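You operate a simulated robot arm through the tools that you are given. There is no shell and no other tool.

You are at the controls of a simulated robot arm. One attempt, no reset.

TASK
Pull the blue strap to the load on its card, slacken the rig, then lay it in the green tray.

It is judged by the outcome, as a careful person would: the job done as asked, and still so three seconds after it is handed in. It fails if anything else is knocked over, pushed out of place, dropped, spilled or broken.

THE ROBOT
A 7-joint arm with a three-finger gripper, fixed in place. Base frame: the origin is at the foot of the arm, x ahead of it, y to its left, z up; the work surface is at about z = 780. Units: mm, degrees, N and s.
With the tool pointing down near the work surface it reaches from about 500 to 940 mm from the base axis. Its first joint turns from -166.0 to 166.0 degrees. Payload 2.69 kg.
Tool frame: the origin (TCP) lies between the finger pads and is the grasp point; the fingertips stand 29 mm ahead of it; z points along the fingers, y is the line along which they close. Largest opening 120 mm; the body of the gripper starts 78 mm behind the TCP.
Orientation is that of the tool frame in the base frame, as a unit quaternion [w, x, y, z]. With the fingers straight down and closing along the base's y, the tool's x points along the base's -x, its y along +y and its z along -z.

THE INTERFACE
- The arm moves only by the tool play_rows. Its arguments are lists of equal length, an entry for each row: "dr": the turn, a rotation vector about the base's x, y, z in rad, a list of three; "linear": the shift along the base's x, y, z in mm, a list of three; "grip": the opening, from 0 (shut) to 1 (fully open). In form: {"dr": [[wx, wy, wz], ...], "linear": [[x, y, z], ...], "grip": [grip, ...]}. A call has 1 to 20 rows; each row is the pose to reach, as a shift and turn from the pose commanded when the call began. A row lasts 0.2 s, in which the tool goes at most 50 mm and 8.6 degrees; a call with a longer step from one row to the next is refused whole, and so is a gripper value outside its range. Where a pose cannot be reached the arm comes as near as it can. A force on the tool above 40 N (or 10 N above the force at the start of the call, whichever is more), or a blocked arm, ends the call early, and 0.2 s more pass. The fingers move at their own pace and stop on an object; they squeeze with about 22 N. The grip force told is the motor's: it shows also when the fingers shut on nothing. Time passes only in rows, and 0.2 s behind the last, so rows that repeat a pose let the fingers close. It gives the time, the measured TCP pose, the force on the tool (base axes), the opening and the grip force at its end, in the units of the frame above (readings bear some noise), with the torque about the TCP (base axes, N m) and any sound that the robot's microphone picked up.
- Cameras (640 x 400 px; columns grow to the right, rows downward): "scene" is fixed at [51.1, 650.9, 1513.9]; the picture's right is [-0.56, -0.83, 0.00], its down [-0.58, 0.40, -0.71] and it looks along [0.59, -0.40, -0.71] (base axes); focal length 368 px, centre (320, 200). "wrist" rides on the gripper at [63, 0, -104] in the tool frame; the picture's right is [0.00, 1.00, 0.00], its down [-0.83, 0.00, -0.56] and it looks along [-0.56, 0.00, 0.83] (tool axes); focal length 275 px, centre (320, 200). There is no depth. A picture from a camera that has moved, and an enlarged one, comes with that camera's place and axes in the base frame and with its lens.
- snapshot(camera): a new picture of that camera. It takes no simulated time.
- lift_body(by): slides the trunk up (or, below 0, down) by that many mm; the arm rides with it, the base frame stays. It gives what a move gives, with no picture.
- close_up(camera, box): a new picture of the part [left, top, right, bottom] of that camera's present view, enlarged. It takes no simulated time.
- sign_off(): hands the job in; it is judged then, once.

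Nothing tells you positions but the pictures and the camera data. Unless the task says otherwise, let go and move clear before handing in.

The tools are called after "Emit:" by a JSON object that holds its "fn" and its "kwargs". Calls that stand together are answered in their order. play_rows: Moves the arm, as the interface text tells. Its arguments: {"type":"object","properties":{"dr":{"type":"array"},"linear":{"type":"array"},"grip":{"type":"array"}},"required":["dr","linear","grip"]} The other tools are called the same way: lift_body (by) slides the trunk up or down; snapshot (camera) takes a picture; close_up (camera, box) takes an enlarged picture of a part of a camera's view; sign_off () hands the job in.

At the start:

```text
t: 0.0
position: [500.1, 281.9, 1037.6]
ee_rot: [0.0, 0.0, 1.0, 0.0]
wrist_force: [0.5, 0.8, -0.8]
torque: [0.0, 0.01, 0.01]
width: 120.0
grasp_force: 0.1
trunk travel left (down, up): [-575.0, 38.0]
```

scene: 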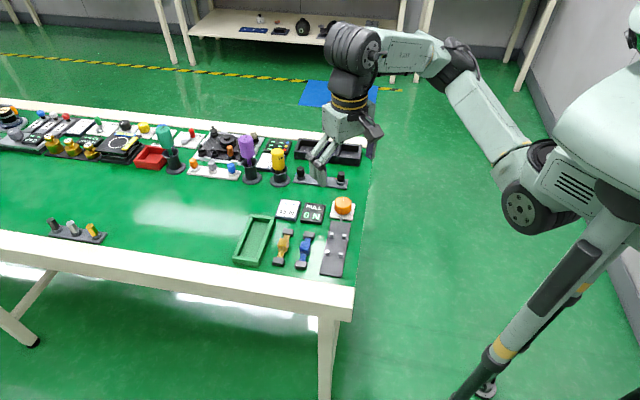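
wrist: 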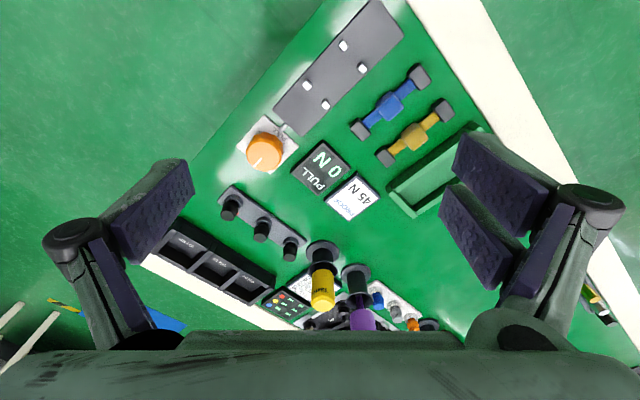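

I see a table with a pull rig (grey plate with white pegs), an orange button or knob, a "PULL N" display, a card reading "45 N", blue and yellow straps, and a green tray. I'll take enlarged views before I move anything.

Emit:
{"fn": "close_up", "kwargs": {"camera": "scene", "box": [220, 180, 380, 280]}}

Emit:
{"fn": "close_up", "kwargs": {"camera": "wrist", "box": [220, 0, 500, 220]}}

Emit:
{"fn": "close_up", "kwargs": {"camera": "wrist", "box": [270, 120, 400, 220]}}

```text
4.00 times, centred on (300, 230) of scene
camera zoom: at [51.1, 650.9, 1513.9], right [-0.56, -0.83, 0.0], down [-0.58, 0.4, -0.71], along [0.59, -0.4, -0.71], focal length 1471 px, centre (400, 80)
```

zoom: 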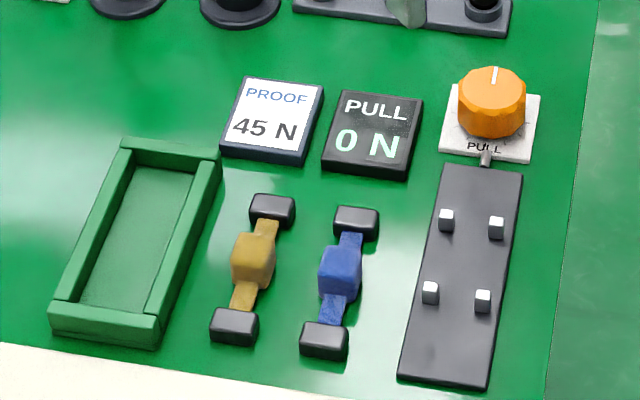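

```text
1.82 times, centred on (360, 110) of wrist
camera zoom: at [437.2, 281.5, 1142.3], right [0.0, 1.0, 0.0], down [0.83, 0.0, 0.56], along [0.56, 0.0, -0.83], focal length 500 px, centre (247, 364)
```

zoom: 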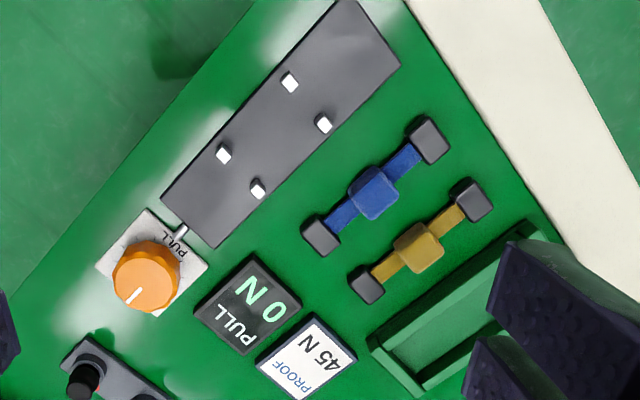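

```text
4.00 times, centred on (335, 170) of wrist
camera zoom: at [437.2, 281.5, 1142.3], right [0.0, 1.0, 0.0], down [0.83, 0.0, 0.56], along [0.56, 0.0, -0.83], focal length 1101 px, centre (260, 320)
```

zoom: 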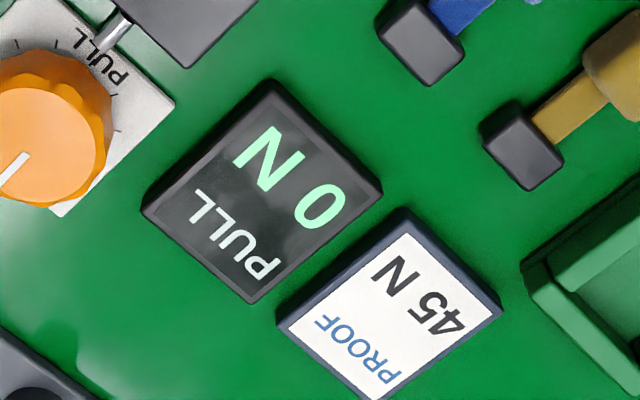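

The card reads PROOF 45 N and the display reads 0 N. The blue strap lies at about (532, 370), running at -45° in the base frame. The rig pegs are centred near (495, 303) and the knob near (582, 217). I'll move above the strap, turn the tool to match it, and look closer.

Emit:
{"fn": "play_rows", "kwargs": {"dr": [[0, 0, -0.13], [0, 0, -0.26], [0, 0, -0.39], [0, 0, -0.52], [0, 0, -0.65], [0, 0, -0.785], [0, 0, -0.785]], "linear": [[5, 15, -15], [10, 30, -30], [15, 45, -45], [20, 60, -60], [25, 75, -75], [32, 88, -88], [32, 88, -88]], "grip": [1, 1, 1, 1, 1, 1, 1]}}

Emit:
{"fn": "snapshot", "kwargs": {"camera": "wrist"}}

Emit:
{"fn": "snapshot", "kwargs": {"camera": "scene"}}

```text
t: 1.6
position: [531.4, 371.4, 950.4]
ee_rot: [0.001, 0.382, 0.924, 0.0]
wrist_force: [0.5, 0.5, -0.1]
torque: [-0.01, -0.04, -0.01]
width: 120.1
grasp_force: 0.2
trunk travel left (down, up): [-575.0, 38.0]
```

```text
taken
camera wrist: at [486.8, 415.6, 1054.1], right [0.7, 0.71, 0.0], down [0.59, -0.59, 0.56], along [0.4, -0.39, -0.83], focal length 275 px, centre (320, 200)
```

wrist: 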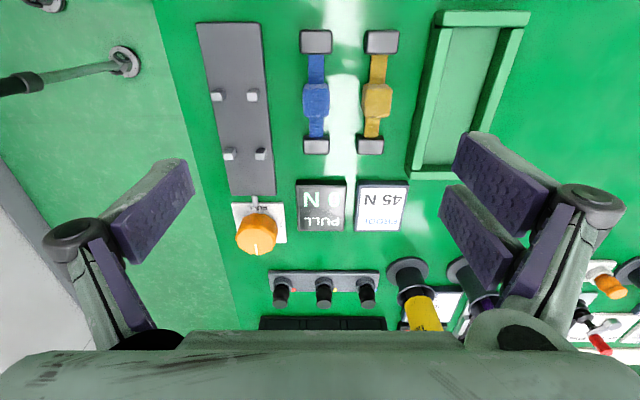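

```text
taken
```

scene: 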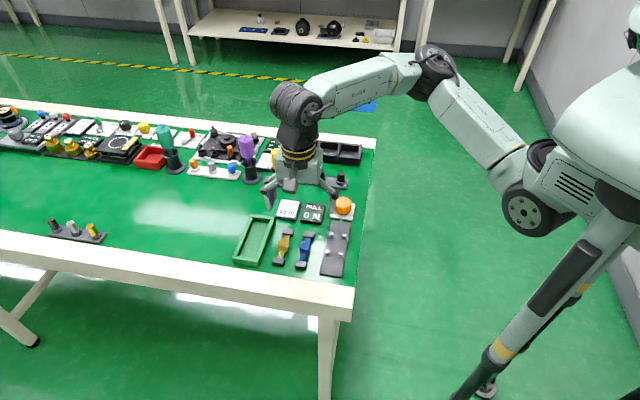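

The wrist camera now lines up with the rig axis. I'll enlarge the strap, the rig and the knob.

Emit:
{"fn": "close_up", "kwargs": {"camera": "wrist", "box": [180, 10, 420, 160]}}

Emit:
{"fn": "close_up", "kwargs": {"camera": "wrist", "box": [190, 130, 350, 270]}}

Emit:
{"fn": "close_up", "kwargs": {"camera": "wrist", "box": [280, 20, 410, 165]}}

Emit:
{"fn": "close_up", "kwargs": {"camera": "scene", "box": [290, 190, 370, 280]}}

```text
2.67 times, centred on (300, 85) of wrist
camera zoom: at [486.8, 415.6, 1054.1], right [0.7, 0.71, 0.0], down [0.59, -0.59, 0.56], along [0.4, -0.39, -0.83], focal length 734 px, centre (373, 507)
```

zoom: 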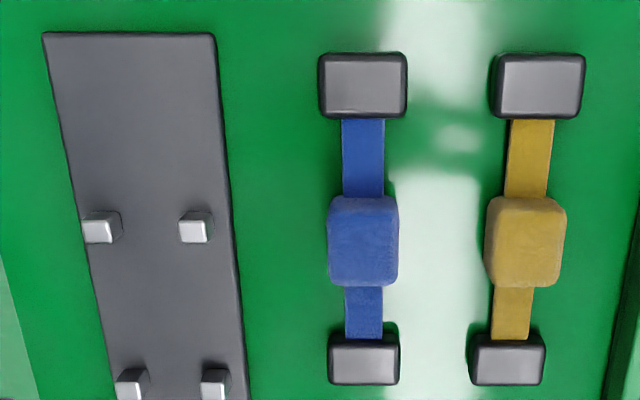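

```text
2.86 times, centred on (270, 200) of wrist
camera zoom: at [486.8, 415.6, 1054.1], right [0.7, 0.71, 0.0], down [0.59, -0.59, 0.56], along [0.4, -0.39, -0.83], focal length 786 px, centre (463, 200)
```

zoom: 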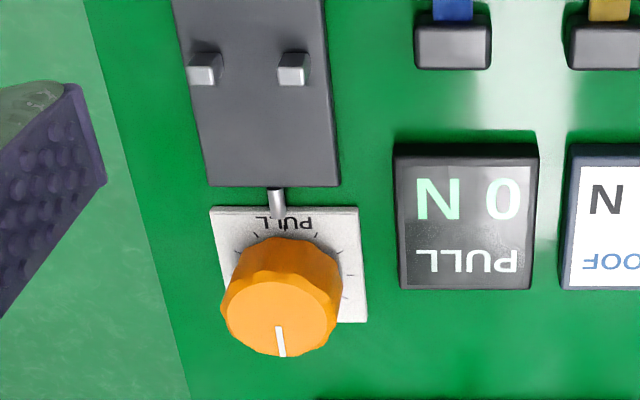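

```text
2.76 times, centred on (345, 92) of wrist
camera zoom: at [486.8, 415.6, 1054.1], right [0.7, 0.71, 0.0], down [0.59, -0.59, 0.56], along [0.4, -0.39, -0.83], focal length 759 px, centre (251, 497)
```

zoom: 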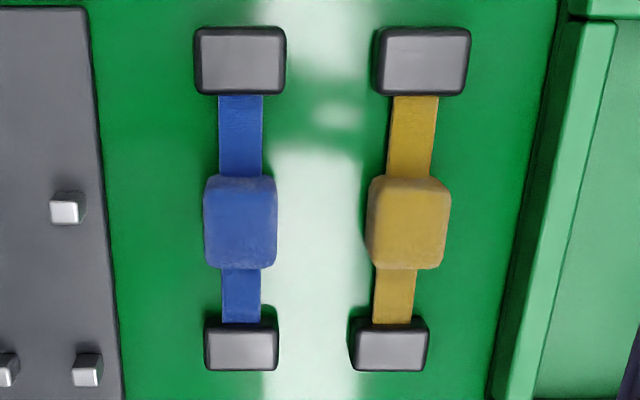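

```text
4.44 times, centred on (330, 235) of scene
camera zoom: at [51.1, 650.9, 1513.9], right [-0.56, -0.83, 0.0], down [-0.58, 0.4, -0.71], along [0.59, -0.4, -0.71], focal length 1635 px, centre (276, 44)
```

zoom: 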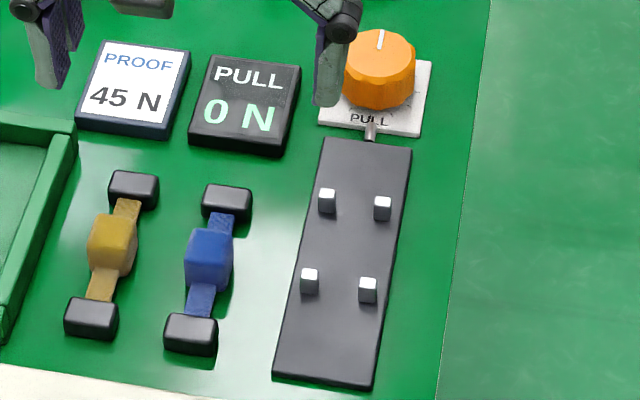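

I read the strap centre at about (530, 368), with its block about 24 mm wide and the yellow strap about 54 mm to one side. I'll narrow the opening to about 46 mm and descend partway, centred over the blue block, before checking again.

Emit:
{"fn": "play_rows", "kwargs": {"dr": [[0, 0, 0], [0, 0, 0], [0, 0, 0], [0, 0, 0], [0, 0, 0], [0, 0, 0]], "linear": [[-0.5, -1, -15], [-1, -2, -30], [-1.6, -2.8, -45], [-1.6, -2.8, -60], [-1.6, -2.8, -60], [-1.6, -2.8, -60]], "grip": [0.38, 0.38, 0.38, 0.38, 0.38, 0.38]}}

Emit:
{"fn": "snapshot", "kwargs": {"camera": "wrist"}}

```text
t: 3.0
position: [530.4, 368.5, 887.7]
ee_rot: [0.0, 0.383, 0.924, 0.0]
wrist_force: [-0.9, -0.7, 0.3]
torque: [0.0, -0.05, -0.01]
width: 45.6
grasp_force: 0.1
trunk travel left (down, up): [-575.0, 38.0]
```

```text
taken
camera wrist: at [485.2, 411.9, 992.1], right [0.7, 0.71, 0.0], down [0.59, -0.58, 0.56], along [0.4, -0.39, -0.83], focal length 275 px, centre (320, 200)
```

wrist: 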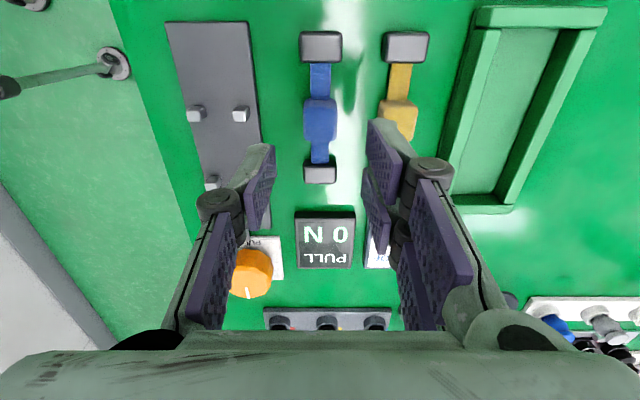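

The fingers straddle the blue block's line. I'll zoom in to refine the alignment and the heights.

Emit:
{"fn": "close_up", "kwargs": {"camera": "wrist", "box": [250, 20, 450, 200]}}

Emit:
{"fn": "close_up", "kwargs": {"camera": "scene", "box": [240, 190, 360, 280]}}

```text
2.22 times, centred on (350, 110) of wrist
camera zoom: at [485.2, 411.9, 992.1], right [0.7, 0.71, 0.0], down [0.59, -0.58, 0.56], along [0.4, -0.39, -0.83], focal length 612 px, centre (253, 400)
```

zoom: 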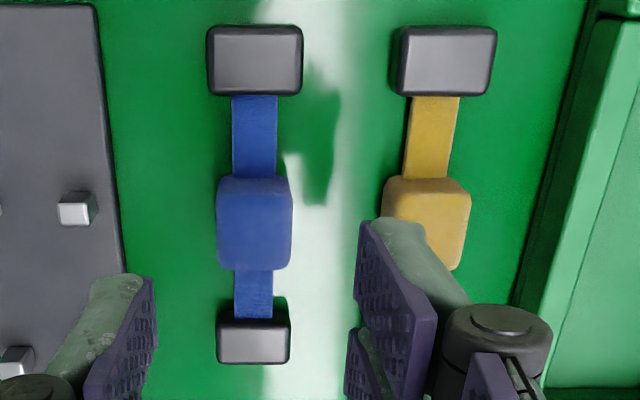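

```text
4.44 times, centred on (300, 235) of scene
camera zoom: at [51.1, 650.9, 1513.9], right [-0.56, -0.83, 0.0], down [-0.58, 0.4, -0.71], along [0.59, -0.4, -0.71], focal length 1635 px, centre (409, 44)
```

zoom: 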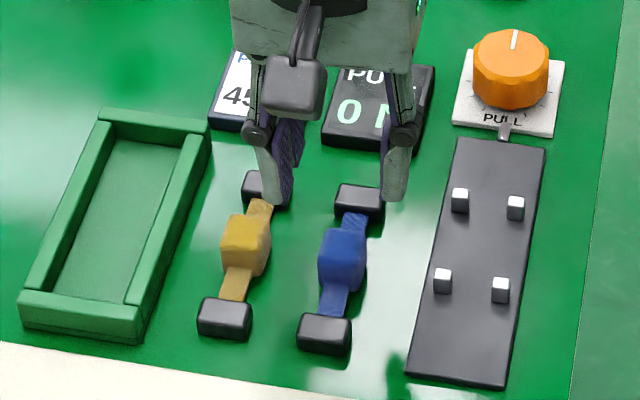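

Alignment is good: the block is at the tool's centre line, within about 1 mm. I'll descend so the fingertips stop just above the table, then close on the block.

Emit:
{"fn": "play_rows", "kwargs": {"dr": [[0, 0, 0], [0, 0, 0], [0, 0, 0], [0, 0, 0], [0, 0, 0], [0, 0, 0], [0, 0, 0]], "linear": [[0, 0, -15], [0, 0, -30], [0, 0, -45], [0, 0, -58], [0, 0, -67], [0, 0, -73], [0, 0, -73]], "grip": [0.38, 0.38, 0.38, 0.38, 0.38, 0.38, 0.38]}}

Emit:
{"fn": "snapshot", "kwargs": {"camera": "wrist"}}

Emit:
{"fn": "close_up", "kwargs": {"camera": "scene", "box": [240, 190, 360, 280]}}

```text
t: 4.6
position: [528.8, 368.1, 816.3]
ee_rot: [0.0, 0.383, 0.924, 0.0]
wrist_force: [0.7, 0.9, -0.8]
torque: [0.0, 0.01, -0.01]
width: 45.3
grasp_force: 0.0
trunk travel left (down, up): [-575.0, 38.0]
```

```text
taken
camera wrist: at [485.1, 411.3, 921.4], right [0.7, 0.71, 0.0], down [0.59, -0.58, 0.56], along [0.4, -0.39, -0.83], focal length 275 px, centre (320, 200)
```

wrist: 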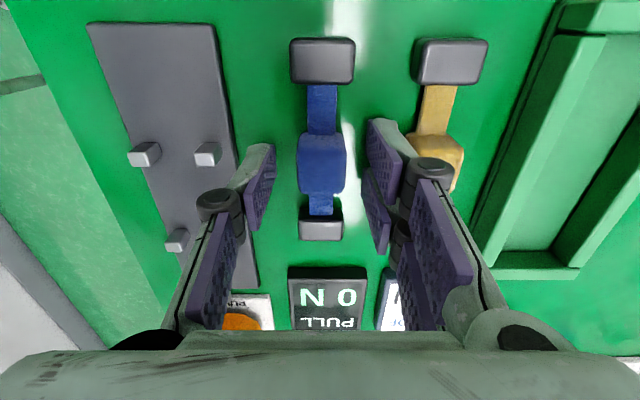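

```text
4.44 times, centred on (300, 235) of scene
camera zoom: at [51.1, 650.9, 1513.9], right [-0.56, -0.83, 0.0], down [-0.58, 0.4, -0.71], along [0.59, -0.4, -0.71], focal length 1635 px, centre (409, 44)
```

zoom: 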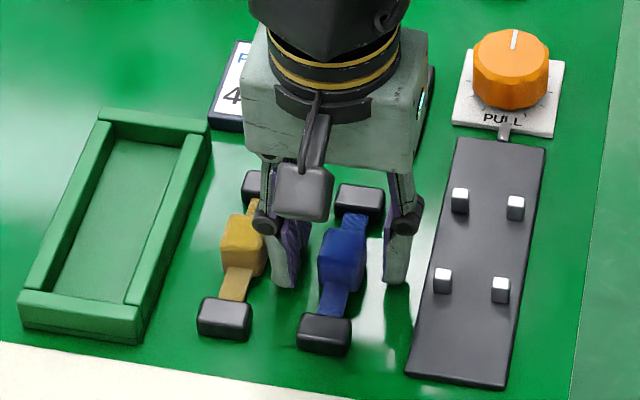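

The fingers flank the block with a gap on both sides, and nothing else is touched. I'll lower 3 mm and close the grip.

Emit:
{"fn": "play_rows", "kwargs": {"dr": [[0, 0, 0], [0, 0, 0], [0, 0, 0], [0, 0, 0], [0, 0, 0], [0, 0, 0]], "linear": [[0, 0, -3], [0, 0, -3], [0, 0, -3], [0, 0, -3], [0, 0, -3], [0, 0, -3]], "grip": [0.38, 0.3, 0.15, 0.0, 0.0, 0.0]}}

Emit:
{"fn": "snapshot", "kwargs": {"camera": "wrist"}}

```text
t: 6.0
position: [530.8, 367.7, 814.3]
ee_rot: [0.0, 0.383, 0.924, 0.0]
wrist_force: [1.2, 1.3, 1.4]
torque: [0.03, -0.02, -0.01]
width: 23.4
grasp_force: 22.0
trunk travel left (down, up): [-575.0, 38.0]
```

```text
taken
camera wrist: at [485.4, 411.2, 918.2], right [0.7, 0.71, 0.0], down [0.59, -0.59, 0.56], along [0.4, -0.39, -0.83], focal length 275 px, centre (320, 200)
```

wrist: 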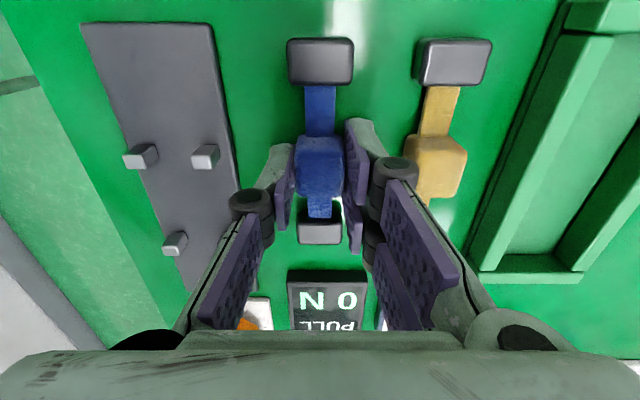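

The block is held at 23.4 mm width with 22 N. I'll lift straight up and check how the strap hangs.

Emit:
{"fn": "play_rows", "kwargs": {"dr": [[0, 0, 0], [0, 0, 0], [0, 0, 0], [0, 0, 0], [0, 0, 0], [0, 0, 0]], "linear": [[0, 0, 8], [0, 0, 20], [0, 0, 35], [0, 0, 50], [0, 0, 50], [0, 0, 50]], "grip": [0, 0, 0, 0, 0, 0]}}

Emit:
{"fn": "close_up", "kwargs": {"camera": "wrist", "box": [120, 10, 440, 260]}}

Emit:
{"fn": "close_up", "kwargs": {"camera": "scene", "box": [240, 190, 360, 280]}}

```text
t: 7.4
position: [529.0, 367.6, 866.1]
ee_rot: [-0.001, 0.383, 0.924, 0.0]
wrist_force: [0.1, 0.7, -0.2]
torque: [-0.02, 0.03, 0.02]
width: 23.4
grasp_force: 22.3
trunk travel left (down, up): [-575.0, 38.0]
```

```text
1.60 times, centred on (280, 135) of wrist
camera zoom: at [484.3, 411.2, 969.7], right [0.7, 0.71, 0.0], down [0.59, -0.58, 0.56], along [0.4, -0.39, -0.83], focal length 440 px, centre (384, 304)
```

zoom: 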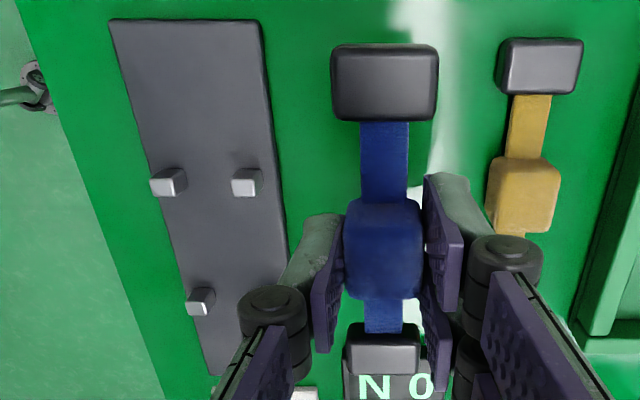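

```text
4.44 times, centred on (300, 235) of scene
camera zoom: at [51.1, 650.9, 1513.9], right [-0.56, -0.83, 0.0], down [-0.58, 0.4, -0.71], along [0.59, -0.4, -0.71], focal length 1635 px, centre (409, 44)
```

zoom: 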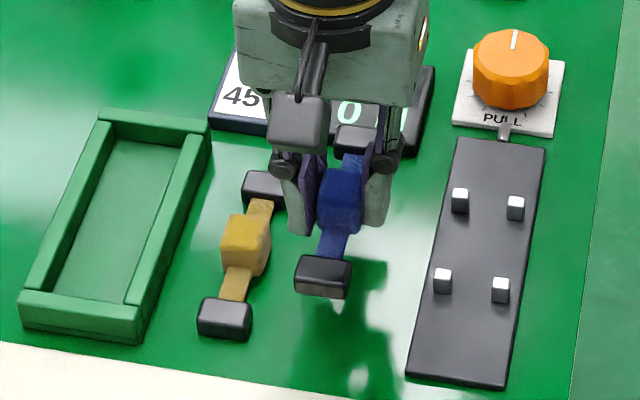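

The strap is rigid and level in the grip. I'll carry it over the rig so that it sits between the pegs with the heads outside, staying above the peg tops, and then check alignment from both cameras.

Emit:
{"fn": "play_rows", "kwargs": {"dr": [[0, 0, 0], [0, 0, 0], [0, 0, 0], [0, 0, 0], [0, 0, 0], [0, 0, 0], [0, 0, 0]], "linear": [[-6, -13, 0], [-13, -27, 0], [-20, -42, 0], [-27, -57, 0], [-32, -68, 0], [-32, -68, 0], [-32, -68, 0]], "grip": [0, 0, 0, 0, 0, 0, 0]}}

Emit:
{"fn": "snapshot", "kwargs": {"camera": "wrist"}}

Emit:
{"fn": "close_up", "kwargs": {"camera": "wrist", "box": [200, 10, 440, 260]}}

Emit:
{"fn": "close_up", "kwargs": {"camera": "scene", "box": [280, 180, 380, 280]}}

```text
t: 9.0
position: [497.1, 300.0, 863.0]
ee_rot: [0.0, 0.382, 0.924, -0.001]
wrist_force: [-0.3, -1.1, 0.5]
torque: [0.02, 0.03, -0.02]
width: 23.4
grasp_force: 22.0
trunk travel left (down, up): [-575.0, 38.0]
```

```text
taken
camera wrist: at [453.1, 344.0, 967.6], right [0.7, 0.71, 0.0], down [0.59, -0.58, 0.56], along [0.4, -0.39, -0.83], focal length 275 px, centre (320, 200)
```

wrist: 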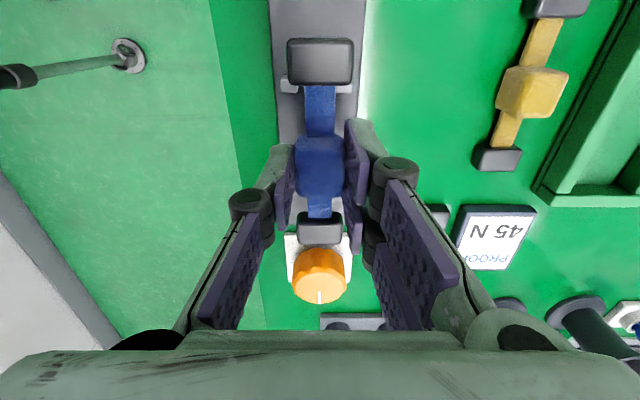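

```text
1.60 times, centred on (320, 135) of wrist
camera zoom: at [453.1, 344.0, 967.6], right [0.7, 0.71, 0.0], down [0.59, -0.58, 0.56], along [0.4, -0.39, -0.83], focal length 440 px, centre (320, 304)
```

zoom: 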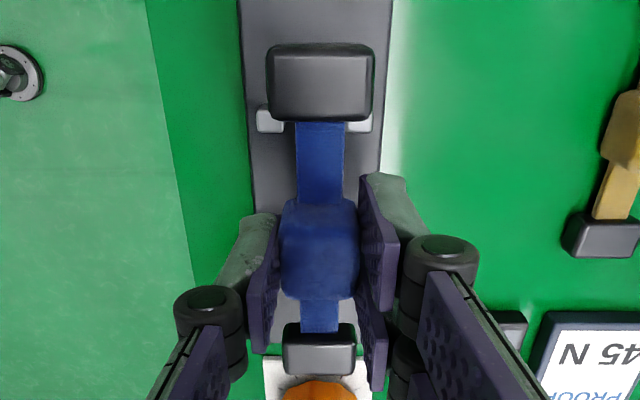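

```text
4.00 times, centred on (330, 230) of scene
camera zoom: at [51.1, 650.9, 1513.9], right [-0.56, -0.83, 0.0], down [-0.58, 0.4, -0.71], along [0.59, -0.4, -0.71], focal length 1471 px, centre (280, 80)
```

zoom: 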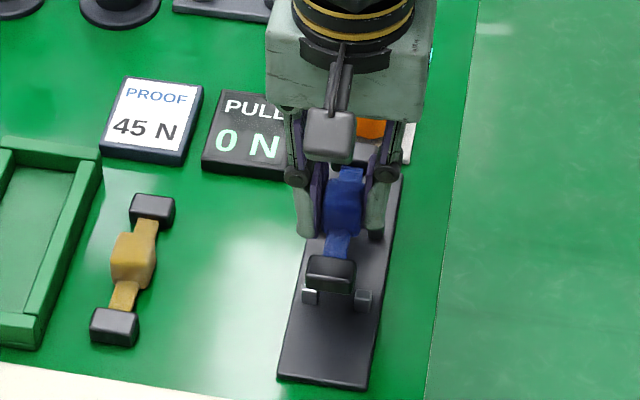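

The strap is over the rig and about 1.7 mm off the rig axis. I'll correct that and lower to just above the peg tops for a final alignment check.

Emit:
{"fn": "play_rows", "kwargs": {"dr": [[0, 0, 0], [0, 0, 0], [0, 0, 0], [0, 0, 0], [0, 0, 0]], "linear": [[-1.2, -1.2, -5], [-1.2, -1.2, -11], [-1.2, -1.2, -17], [-1.2, -1.2, -21], [-1.2, -1.2, -21]], "grip": [0, 0, 0, 0, 0]}}

Emit:
{"fn": "close_up", "kwargs": {"camera": "wrist", "box": [240, 20, 400, 130]}}

Emit:
{"fn": "close_up", "kwargs": {"camera": "wrist", "box": [250, 170, 390, 270]}}

Emit:
{"fn": "close_up", "kwargs": {"camera": "scene", "box": [310, 200, 370, 280]}}

```text
t: 10.2
position: [497.7, 297.7, 841.9]
ee_rot: [0.0, 0.383, 0.924, 0.0]
wrist_force: [0.5, -1.1, -1.5]
torque: [0.0, -0.01, 0.0]
width: 23.5
grasp_force: 22.0
trunk travel left (down, up): [-575.0, 38.0]
```

```text
3.64 times, centred on (320, 75) of wrist
camera zoom: at [452.9, 341.7, 946.5], right [0.7, 0.71, 0.0], down [0.59, -0.58, 0.56], along [0.4, -0.39, -0.83], focal length 1001 px, centre (320, 654)
```

zoom: 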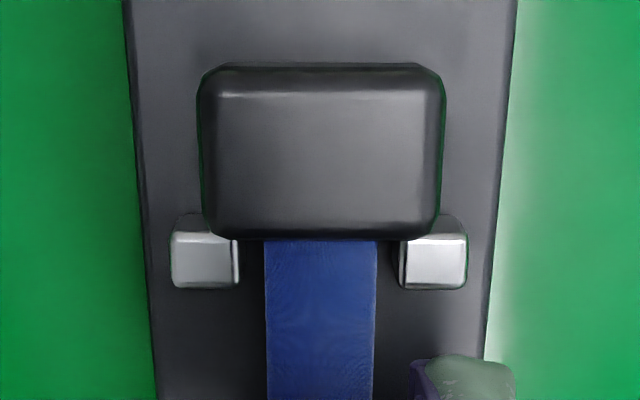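

```text
4.00 times, centred on (320, 220) of wrist
camera zoom: at [452.9, 341.7, 946.5], right [0.7, 0.71, 0.0], down [0.59, -0.58, 0.56], along [0.4, -0.39, -0.83], focal length 1101 px, centre (320, 120)
```

zoom: 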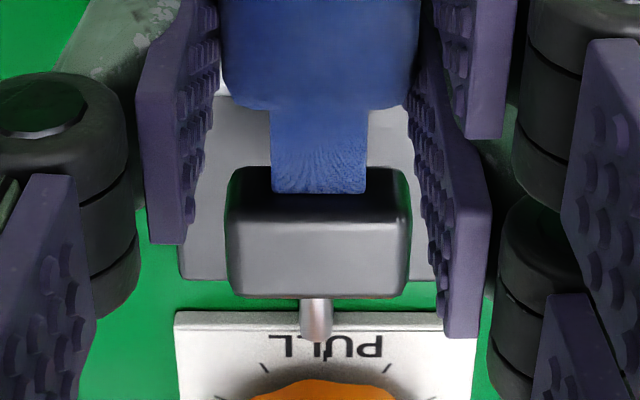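

```text
5.00 times, centred on (340, 240) of scene
camera zoom: at [51.1, 650.9, 1513.9], right [-0.56, -0.83, 0.0], down [-0.58, 0.4, -0.71], along [0.59, -0.4, -0.71], focal length 1839 px, centre (220, 0)
```

zoom: 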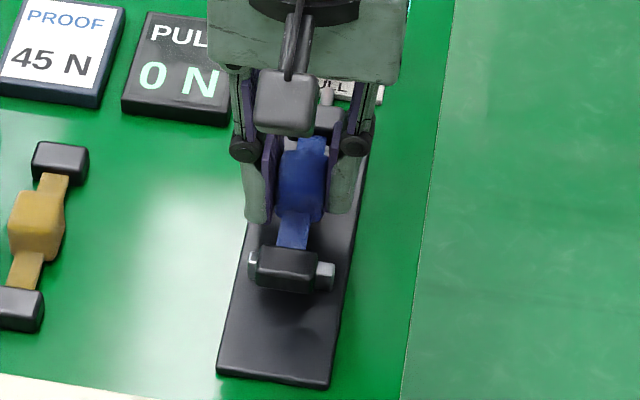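

The strap is centred between the pegs across the rig. Along the rig it looks about 1.5 mm towards the knob side. I'll nudge it back and lower it in gently.

Emit:
{"fn": "play_rows", "kwargs": {"dr": [[0, 0, 0], [0, 0, 0], [0, 0, 0], [0, 0, 0], [0, 0, 0], [0, 0, 0], [0, 0, 0]], "linear": [[-1.1, 1.1, 0], [-1.1, 1.1, -4], [-1.1, 1.1, -8], [-1.1, 1.1, -12], [-1.1, 1.1, -16], [-1.1, 1.1, -18], [-1.1, 1.1, -18]], "grip": [0, 0, 0, 0, 0, 0, 0]}}

Emit:
{"fn": "close_up", "kwargs": {"camera": "wrist", "box": [240, 20, 400, 130]}}

Emit:
{"fn": "close_up", "kwargs": {"camera": "wrist", "box": [250, 170, 390, 270]}}

Emit:
{"fn": "close_up", "kwargs": {"camera": "scene", "box": [310, 200, 370, 280]}}

```text
t: 11.8
position: [496.2, 298.8, 824.3]
ee_rot: [0.0, 0.383, 0.924, 0.0]
wrist_force: [0.7, 1.0, -0.6]
torque: [-0.01, 0.0, 0.04]
width: 23.3
grasp_force: 22.0
trunk travel left (down, up): [-575.0, 38.0]
```

```text
3.64 times, centred on (320, 75) of wrist
camera zoom: at [451.8, 343.3, 929.6], right [0.7, 0.71, 0.0], down [0.59, -0.58, 0.56], along [0.4, -0.39, -0.83], focal length 1001 px, centre (320, 654)
```

zoom: 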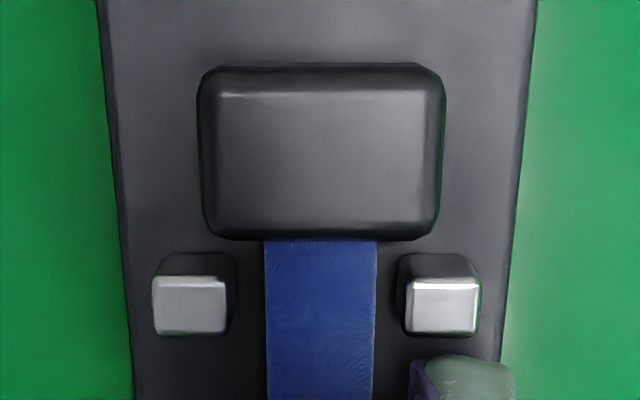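

```text
4.00 times, centred on (320, 220) of wrist
camera zoom: at [451.8, 343.3, 929.6], right [0.7, 0.71, 0.0], down [0.59, -0.58, 0.56], along [0.4, -0.39, -0.83], focal length 1101 px, centre (320, 120)
```

zoom: 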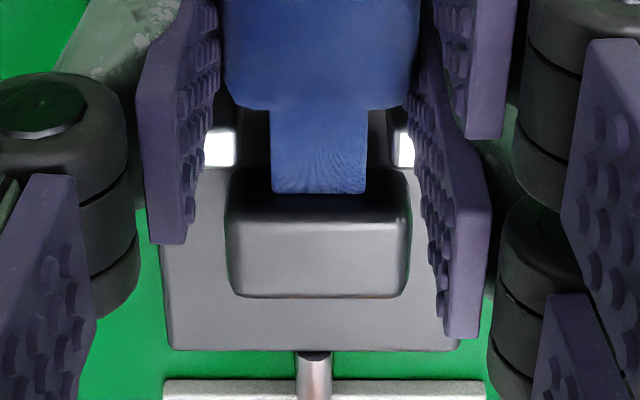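

```text
5.00 times, centred on (340, 240) of scene
camera zoom: at [51.1, 650.9, 1513.9], right [-0.56, -0.83, 0.0], down [-0.58, 0.4, -0.71], along [0.59, -0.4, -0.71], focal length 1839 px, centre (220, 0)
```

zoom: 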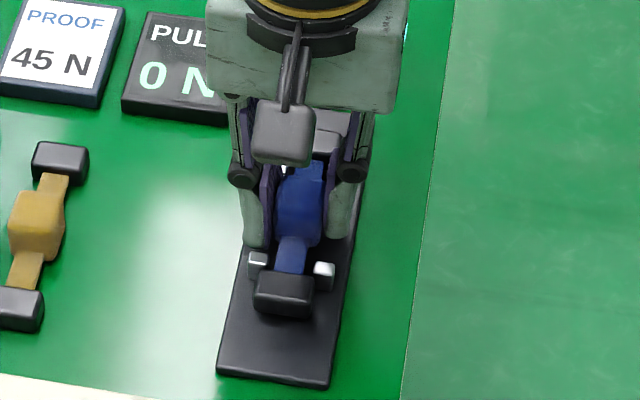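

The strap is down between both peg pairs with its heads outside them. I'll lower the last few millimetres until it seats, then release.

Emit:
{"fn": "play_rows", "kwargs": {"dr": [[0, 0, 0], [0, 0, 0], [0, 0, 0]], "linear": [[0, 0, -2], [0, 0, -4], [0, 0, -4]], "grip": [0, 0, 0]}}

```text
t: 12.6
position: [498.4, 299.1, 821.1]
ee_rot: [0.0, 0.383, 0.924, 0.0]
wrist_force: [0.1, -0.3, -0.2]
torque: [-0.02, 0.04, 0.02]
width: 23.3
grasp_force: 21.9
trunk travel left (down, up): [-575.0, 38.0]
```

There's no contact force yet, so I'll keep lowering in 1 mm steps.

Emit:
{"fn": "play_rows", "kwargs": {"dr": [[0, 0, 0], [0, 0, 0]], "linear": [[0, 0, -1], [0, 0, -1]], "grip": [0, 0]}}

Emit:
{"fn": "close_up", "kwargs": {"camera": "wrist", "box": [240, 20, 400, 130]}}

```text
t: 13.2
position: [497.4, 299.7, 819.8]
ee_rot: [0.001, 0.382, 0.924, 0.0]
wrist_force: [-0.8, 0.6, -0.3]
torque: [-0.03, 0.0, 0.01]
width: 23.3
grasp_force: 22.3
trunk travel left (down, up): [-575.0, 38.0]
```

```text
3.64 times, centred on (320, 75) of wrist
camera zoom: at [452.1, 343.1, 924.6], right [0.7, 0.71, 0.0], down [0.59, -0.58, 0.56], along [0.4, -0.39, -0.83], focal length 1001 px, centre (320, 654)
```

zoom: 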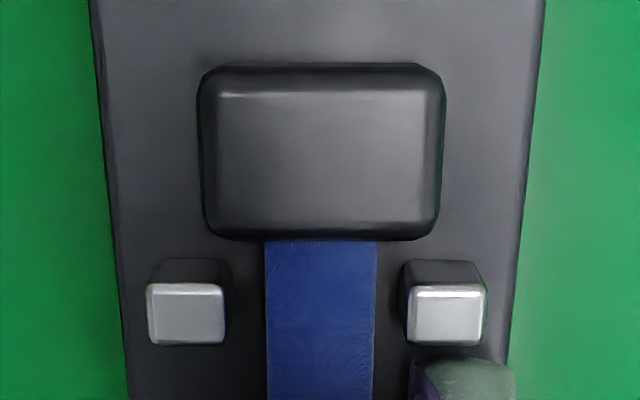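

Emit:
{"fn": "play_rows", "kwargs": {"dr": [[0, 0, 0], [0, 0, 0]], "linear": [[0, 0, -1], [0, 0, -1]], "grip": [0, 0]}}

```text
t: 13.8
position: [496.5, 298.1, 821.0]
ee_rot: [0.0, 0.383, 0.924, 0.0]
wrist_force: [0.6, -0.6, 1.2]
torque: [0.02, 0.02, 0.01]
width: 23.5
grasp_force: 21.9
trunk travel left (down, up): [-575.0, 38.0]
```

I'm near the seat, with force barely above the noise. One more millimetre as a contact check.

Emit:
{"fn": "play_rows", "kwargs": {"dr": [[0, 0, 0], [0, 0, 0]], "linear": [[0, 0, -1], [0, 0, -1]], "grip": [0, 0]}}

Emit:
{"fn": "close_up", "kwargs": {"camera": "scene", "box": [310, 200, 370, 280]}}

Emit:
{"fn": "close_up", "kwargs": {"camera": "wrist", "box": [240, 20, 400, 130]}}

```text
t: 14.4
position: [495.7, 299.2, 819.9]
ee_rot: [0.001, 0.383, 0.924, 0.001]
wrist_force: [2.7, -1.4, 13.6]
torque: [-0.03, -0.04, 0.0]
width: 23.4
grasp_force: 21.8
trunk travel left (down, up): [-575.0, 38.0]
```

```text
5.00 times, centred on (340, 240) of scene
camera zoom: at [51.1, 650.9, 1513.9], right [-0.56, -0.83, 0.0], down [-0.58, 0.4, -0.71], along [0.59, -0.4, -0.71], focal length 1839 px, centre (220, 0)
```

zoom: 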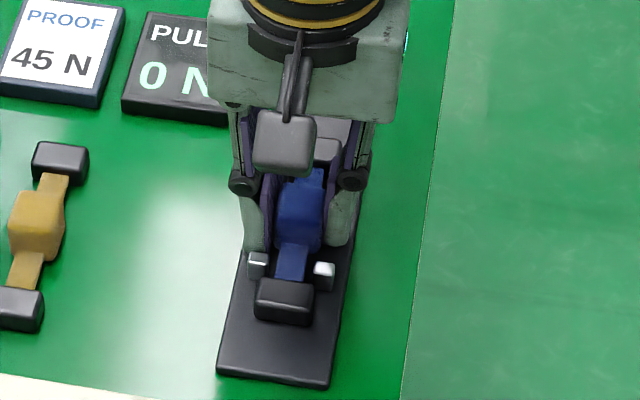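

```text
3.64 times, centred on (320, 75) of wrist
camera zoom: at [451.2, 343.0, 924.0], right [0.7, 0.71, 0.0], down [0.59, -0.59, 0.56], along [0.4, -0.39, -0.83], focal length 1001 px, centre (320, 654)
```

zoom: 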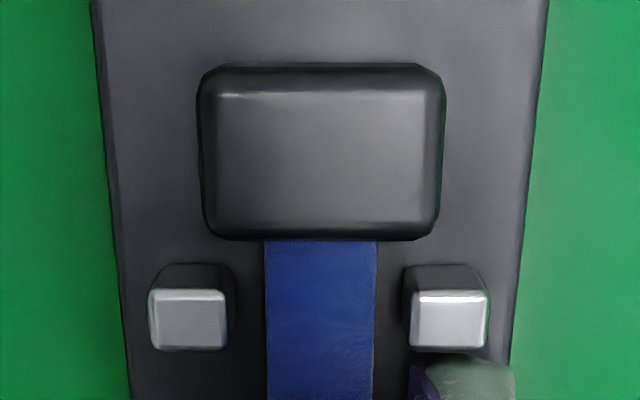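

The strap has seated: I see 13.6 N upward. I'll back off 1 mm, open the fingers to about 46 mm and lift clear.

Emit:
{"fn": "play_rows", "kwargs": {"dr": [[0, 0, 0], [0, 0, 0], [0, 0, 0], [0, 0, 0], [0, 0, 0]], "linear": [[0, 0, 1], [0, 0, 1], [0, 0, 1.5], [0, 0, 1.5], [0, 0, 1.5]], "grip": [0, 0.2, 0.38, 0.38, 0.38]}}

Emit:
{"fn": "snapshot", "kwargs": {"camera": "wrist"}}

```text
t: 15.6
position: [496.3, 300.0, 818.5]
ee_rot: [0.0, 0.383, 0.924, 0.0]
wrist_force: [0.0, -0.5, -0.2]
torque: [0.0, -0.04, -0.02]
width: 45.6
grasp_force: 0.1
trunk travel left (down, up): [-575.0, 38.0]
```

```text
taken
camera wrist: at [451.4, 343.9, 923.4], right [0.7, 0.71, 0.0], down [0.59, -0.58, 0.56], along [0.4, -0.39, -0.83], focal length 275 px, centre (320, 200)
```

wrist: 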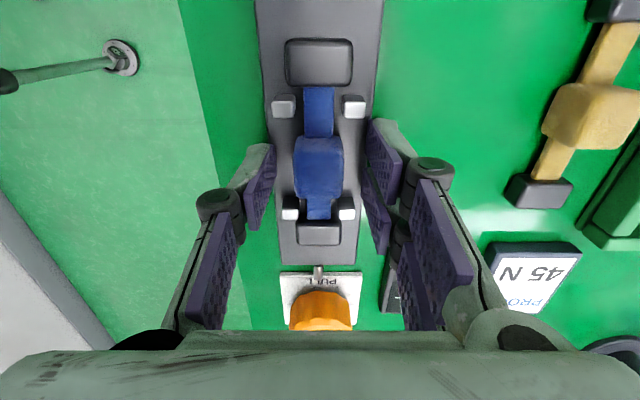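

The strap sits freely in the rig with its heads outside both peg pairs. Next I'll lift clear and move above the knob, near (587, 210), to study its scale and check centring.

Emit:
{"fn": "play_rows", "kwargs": {"dr": [[0, 0, 0], [0, 0, 0], [0, 0, 0], [0, 0, 0], [0, 0, 0], [0, 0, 0], [0, 0, 0], [0, 0, 0], [0, 0, 0]], "linear": [[0, 0, 15], [0, 0, 40], [0, 0, 75], [20, -20, 80], [45, -45, 80], [70, -70, 80], [91, -90, 80], [91, -90, 80], [91, -90, 80]], "grip": [0.38, 0.38, 0.38, 0.55, 0.55, 0.55, 0.55, 0.55, 0.55]}}

Emit:
{"fn": "snapshot", "kwargs": {"camera": "wrist"}}

Emit:
{"fn": "close_up", "kwargs": {"camera": "wrist", "box": [250, 60, 410, 180]}}

Emit:
{"fn": "close_up", "kwargs": {"camera": "scene", "box": [270, 180, 380, 280]}}

```text
t: 17.6
position: [587.3, 209.8, 900.3]
ee_rot: [0.0, 0.382, 0.924, 0.0]
wrist_force: [-0.7, 0.6, 0.0]
torque: [0.02, 0.03, -0.02]
width: 66.0
grasp_force: 0.1
trunk travel left (down, up): [-575.0, 38.0]
```

```text
taken
camera wrist: at [542.9, 253.6, 1004.4], right [0.7, 0.71, 0.0], down [0.59, -0.58, 0.56], along [0.4, -0.39, -0.83], focal length 275 px, centre (320, 200)
```

wrist: 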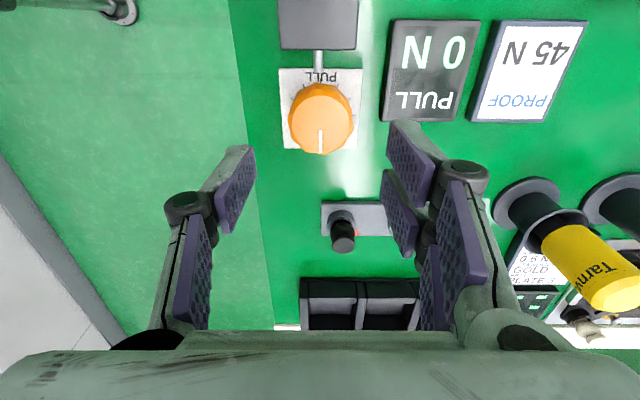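

```text
3.33 times, centred on (330, 120) of wrist
camera zoom: at [542.9, 253.6, 1004.4], right [0.7, 0.71, 0.0], down [0.59, -0.58, 0.56], along [0.4, -0.39, -0.83], focal length 918 px, centre (287, 467)
```

zoom: 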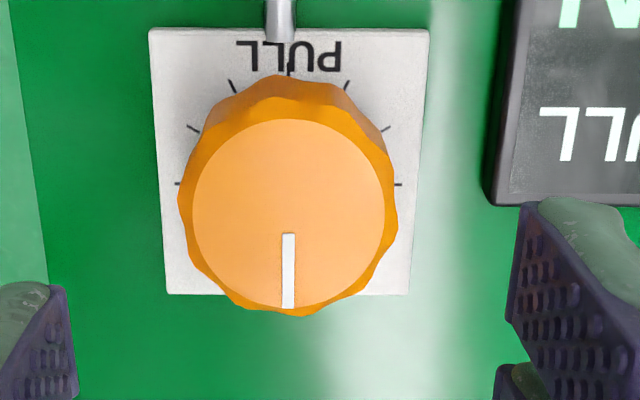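

```text
4.00 times, centred on (325, 230) of scene
camera zoom: at [51.1, 650.9, 1513.9], right [-0.56, -0.83, 0.0], down [-0.58, 0.4, -0.71], along [0.59, -0.4, -0.71], focal length 1471 px, centre (300, 80)
```

zoom: 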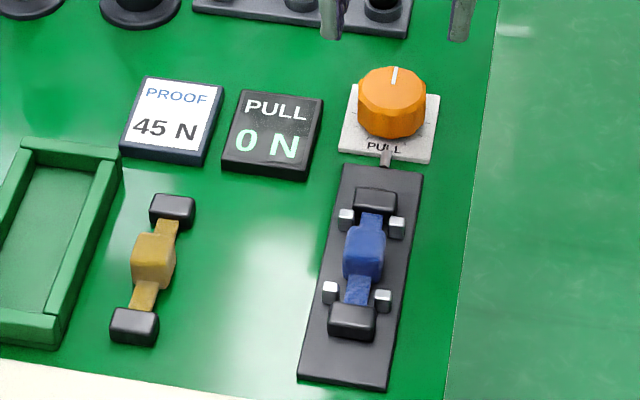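

The strap stands properly in the rig, and the knob is centred under the tool within 1 mm. Its pointer is at 12 o'clock as seen from the labels' side. I'll descend around the knob.

Emit:
{"fn": "play_rows", "kwargs": {"dr": [[0, 0, 0], [0, 0, 0], [0, 0, 0], [0, 0, 0], [0, 0, 0], [0, 0, 0], [0, 0, 0]], "linear": [[0, 0, -15], [0, 0, -32], [0, 0, -48], [0, 0, -62], [0, 0, -71], [0, 0, -76], [0, 0, -76]], "grip": [0.52, 0.52, 0.52, 0.52, 0.52, 0.52, 0.52]}}

Emit:
{"fn": "snapshot", "kwargs": {"camera": "wrist"}}

Emit:
{"fn": "close_up", "kwargs": {"camera": "scene", "box": [270, 170, 390, 270]}}

```text
t: 19.2
position: [587.6, 210.3, 825.7]
ee_rot: [0.0, 0.383, 0.924, 0.001]
wrist_force: [-0.1, 0.3, 0.9]
torque: [0.01, -0.02, -0.03]
width: 62.6
grasp_force: 0.2
trunk travel left (down, up): [-575.0, 38.0]
```

```text
taken
camera wrist: at [542.6, 254.6, 930.0], right [0.7, 0.71, 0.0], down [0.59, -0.58, 0.56], along [0.4, -0.39, -0.83], focal length 275 px, centre (320, 200)
```

wrist: 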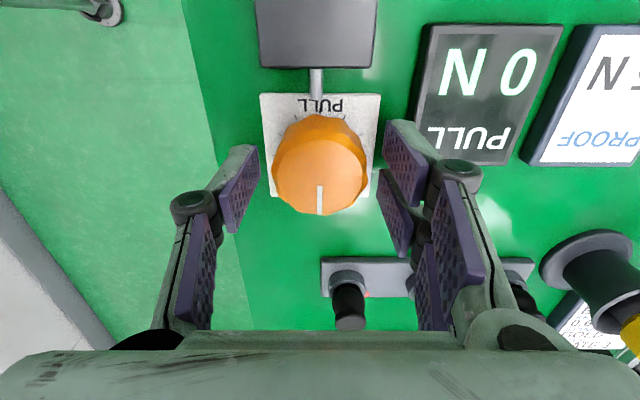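

```text
4.00 times, centred on (330, 220) of scene
camera zoom: at [51.1, 650.9, 1513.9], right [-0.56, -0.83, 0.0], down [-0.58, 0.4, -0.71], along [0.59, -0.4, -0.71], focal length 1471 px, centre (280, 120)
```

zoom: 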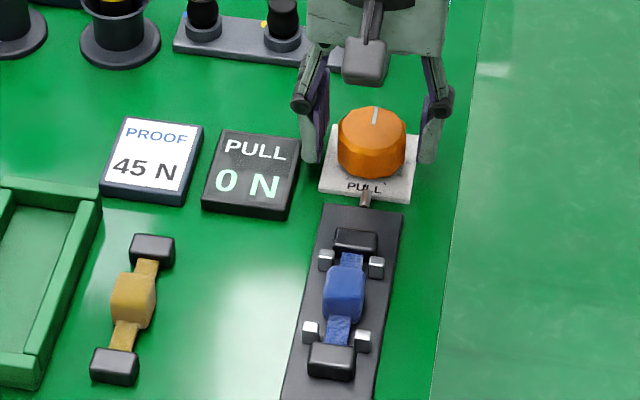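

Emit:
{"fn": "close_up", "kwargs": {"camera": "wrist", "box": [240, 80, 400, 230]}}

```text
2.67 times, centred on (320, 155) of wrist
camera zoom: at [542.6, 254.6, 930.0], right [0.7, 0.71, 0.0], down [0.59, -0.58, 0.56], along [0.4, -0.39, -0.83], focal length 734 px, centre (320, 320)
```

zoom: 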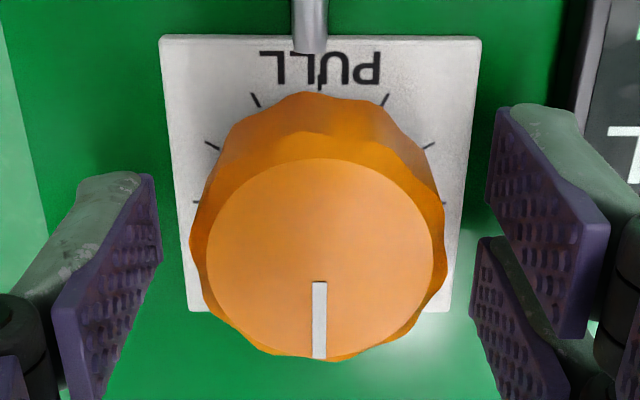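

The knob is centred between the pads. I'll lower 3 mm and close on it.

Emit:
{"fn": "play_rows", "kwargs": {"dr": [[0, 0, 0], [0, 0, 0], [0, 0, 0], [0, 0, 0], [0, 0, 0], [0, 0, 0]], "linear": [[0, 0, -3], [0, 0, -3], [0, 0, -3], [0, 0, -3], [0, 0, -3], [0, 0, -3]], "grip": [0.52, 0.4, 0.3, 0.2, 0.1, 0.1]}}

Emit:
{"fn": "snapshot", "kwargs": {"camera": "wrist"}}

Emit:
{"fn": "close_up", "kwargs": {"camera": "scene", "box": [270, 170, 390, 270]}}

```text
t: 20.6
position: [587.5, 209.3, 821.4]
ee_rot: [0.0, 0.383, 0.924, 0.001]
wrist_force: [4.0, 3.2, -0.3]
torque: [0.25, -0.09, 0.0]
width: 44.8
grasp_force: 45.3
trunk travel left (down, up): [-575.0, 38.0]
```

```text
taken
camera wrist: at [542.4, 254.2, 926.3], right [0.7, 0.71, 0.0], down [0.59, -0.59, 0.56], along [0.4, -0.39, -0.83], focal length 275 px, centre (320, 200)
```

wrist: 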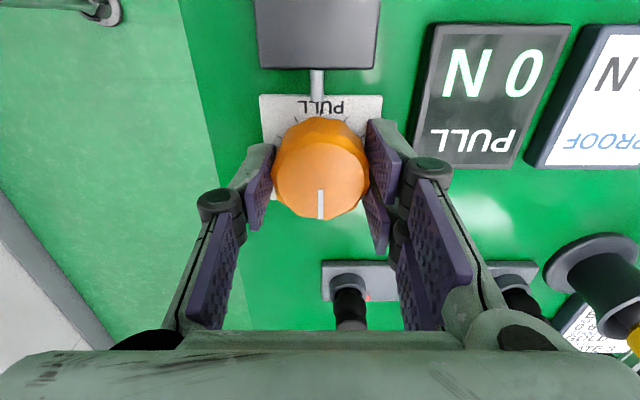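

```text
4.00 times, centred on (330, 220) of scene
camera zoom: at [51.1, 650.9, 1513.9], right [-0.56, -0.83, 0.0], down [-0.58, 0.4, -0.71], along [0.59, -0.4, -0.71], focal length 1471 px, centre (280, 120)
```

zoom: 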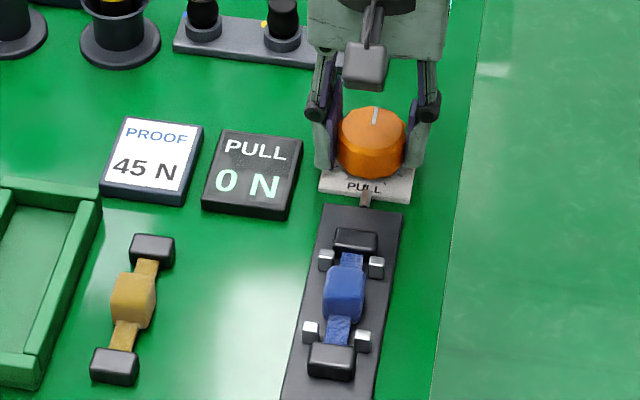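

The knob is gripped at 44.8 mm. I'll try a small clockwise turn of about 9° as seen from above, and watch the display and the rig.

Emit:
{"fn": "play_rows", "kwargs": {"dr": [[0, 0, -0.05], [0, 0, -0.1], [0, 0, -0.15], [0, 0, -0.15]], "linear": [[0, 0, 0], [0, 0, 0], [0, 0, 0], [0, 0, 0]], "grip": [0.1, 0.1, 0.1, 0.1]}}

Emit:
{"fn": "close_up", "kwargs": {"camera": "scene", "box": [270, 170, 390, 270]}}

Emit:
{"fn": "close_up", "kwargs": {"camera": "wrist", "box": [240, 80, 400, 230]}}

```text
t: 21.6
position: [588.5, 208.7, 821.5]
ee_rot: [0.001, 0.451, 0.893, 0.001]
wrist_force: [6.0, -0.4, 24.4]
torque: [-0.19, -0.07, -0.01]
width: 45.0
grasp_force: 44.8
trunk travel left (down, up): [-575.0, 38.0]
```

```text
4.00 times, centred on (330, 220) of scene
camera zoom: at [51.1, 650.9, 1513.9], right [-0.56, -0.83, 0.0], down [-0.58, 0.4, -0.71], along [0.59, -0.4, -0.71], focal length 1471 px, centre (280, 120)
```

zoom: 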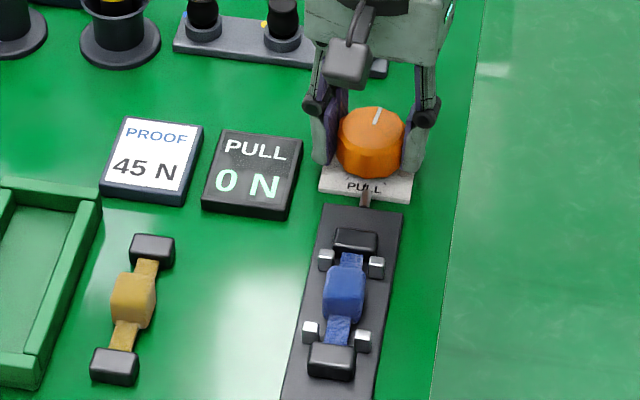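

```text
2.67 times, centred on (320, 155) of wrist
camera zoom: at [549.3, 260.4, 926.2], right [0.8, 0.6, 0.0], down [0.49, -0.67, 0.56], along [0.33, -0.44, -0.83], focal length 734 px, centre (320, 320)
```

zoom: 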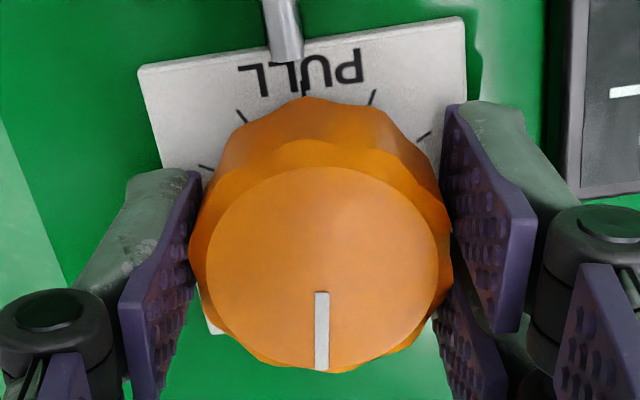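

The knob follows the grip clockwise and the display still reads 0 N, with slack to take up. The vertical force rose to 24 N, so I'll ease up slightly and turn further.

Emit:
{"fn": "play_rows", "kwargs": {"dr": [[0, 0, 0], [0, 0, -0.07], [0, 0, -0.14], [0, 0, -0.21], [0, 0, -0.28], [0, 0, -0.28]], "linear": [[0, 0, 0.8], [0, 0, 0.8], [0, 0, 0.8], [0, 0, 0.8], [0, 0, 0.8], [0, 0, 0.8]], "grip": [0.1, 0.1, 0.1, 0.1, 0.1, 0.1]}}

Emit:
{"fn": "close_up", "kwargs": {"camera": "scene", "box": [270, 170, 390, 270]}}

Emit:
{"fn": "close_up", "kwargs": {"camera": "wrist", "box": [240, 80, 400, 230]}}

```text
t: 23.0
position: [586.8, 210.3, 822.5]
ee_rot: [0.001, 0.571, 0.821, 0.003]
wrist_force: [17.9, 17.4, 20.8]
torque: [0.41, -0.64, 0.05]
width: 44.5
grasp_force: 44.3
trunk travel left (down, up): [-575.0, 38.0]
```

```text
4.00 times, centred on (330, 220) of scene
camera zoom: at [51.1, 650.9, 1513.9], right [-0.56, -0.83, 0.0], down [-0.58, 0.4, -0.71], along [0.59, -0.4, -0.71], focal length 1471 px, centre (280, 120)
```

zoom: 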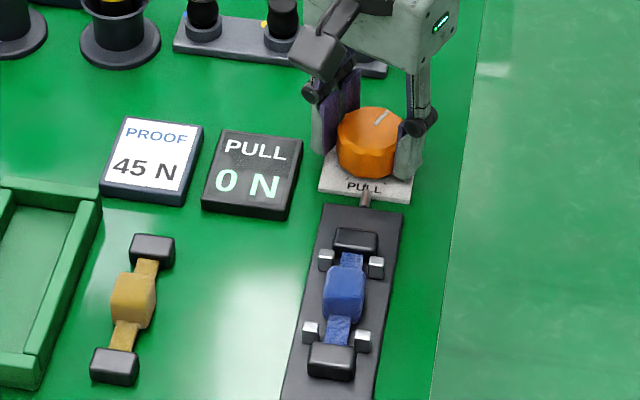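

```text
2.67 times, centred on (320, 155) of wrist
camera zoom: at [564.9, 268.7, 926.2], right [0.94, 0.35, 0.0], down [0.29, -0.78, 0.55], along [0.2, -0.52, -0.83], focal length 734 px, centre (320, 320)
```

zoom: 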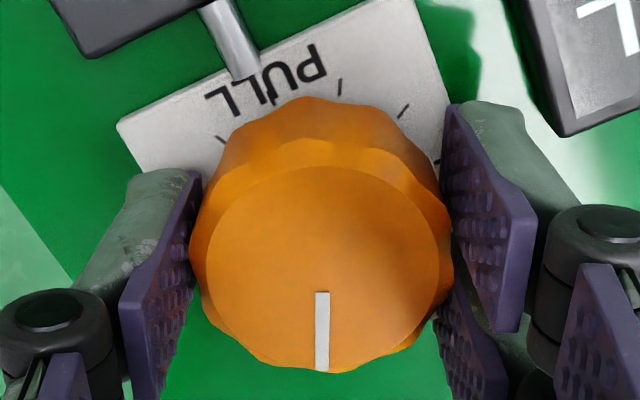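

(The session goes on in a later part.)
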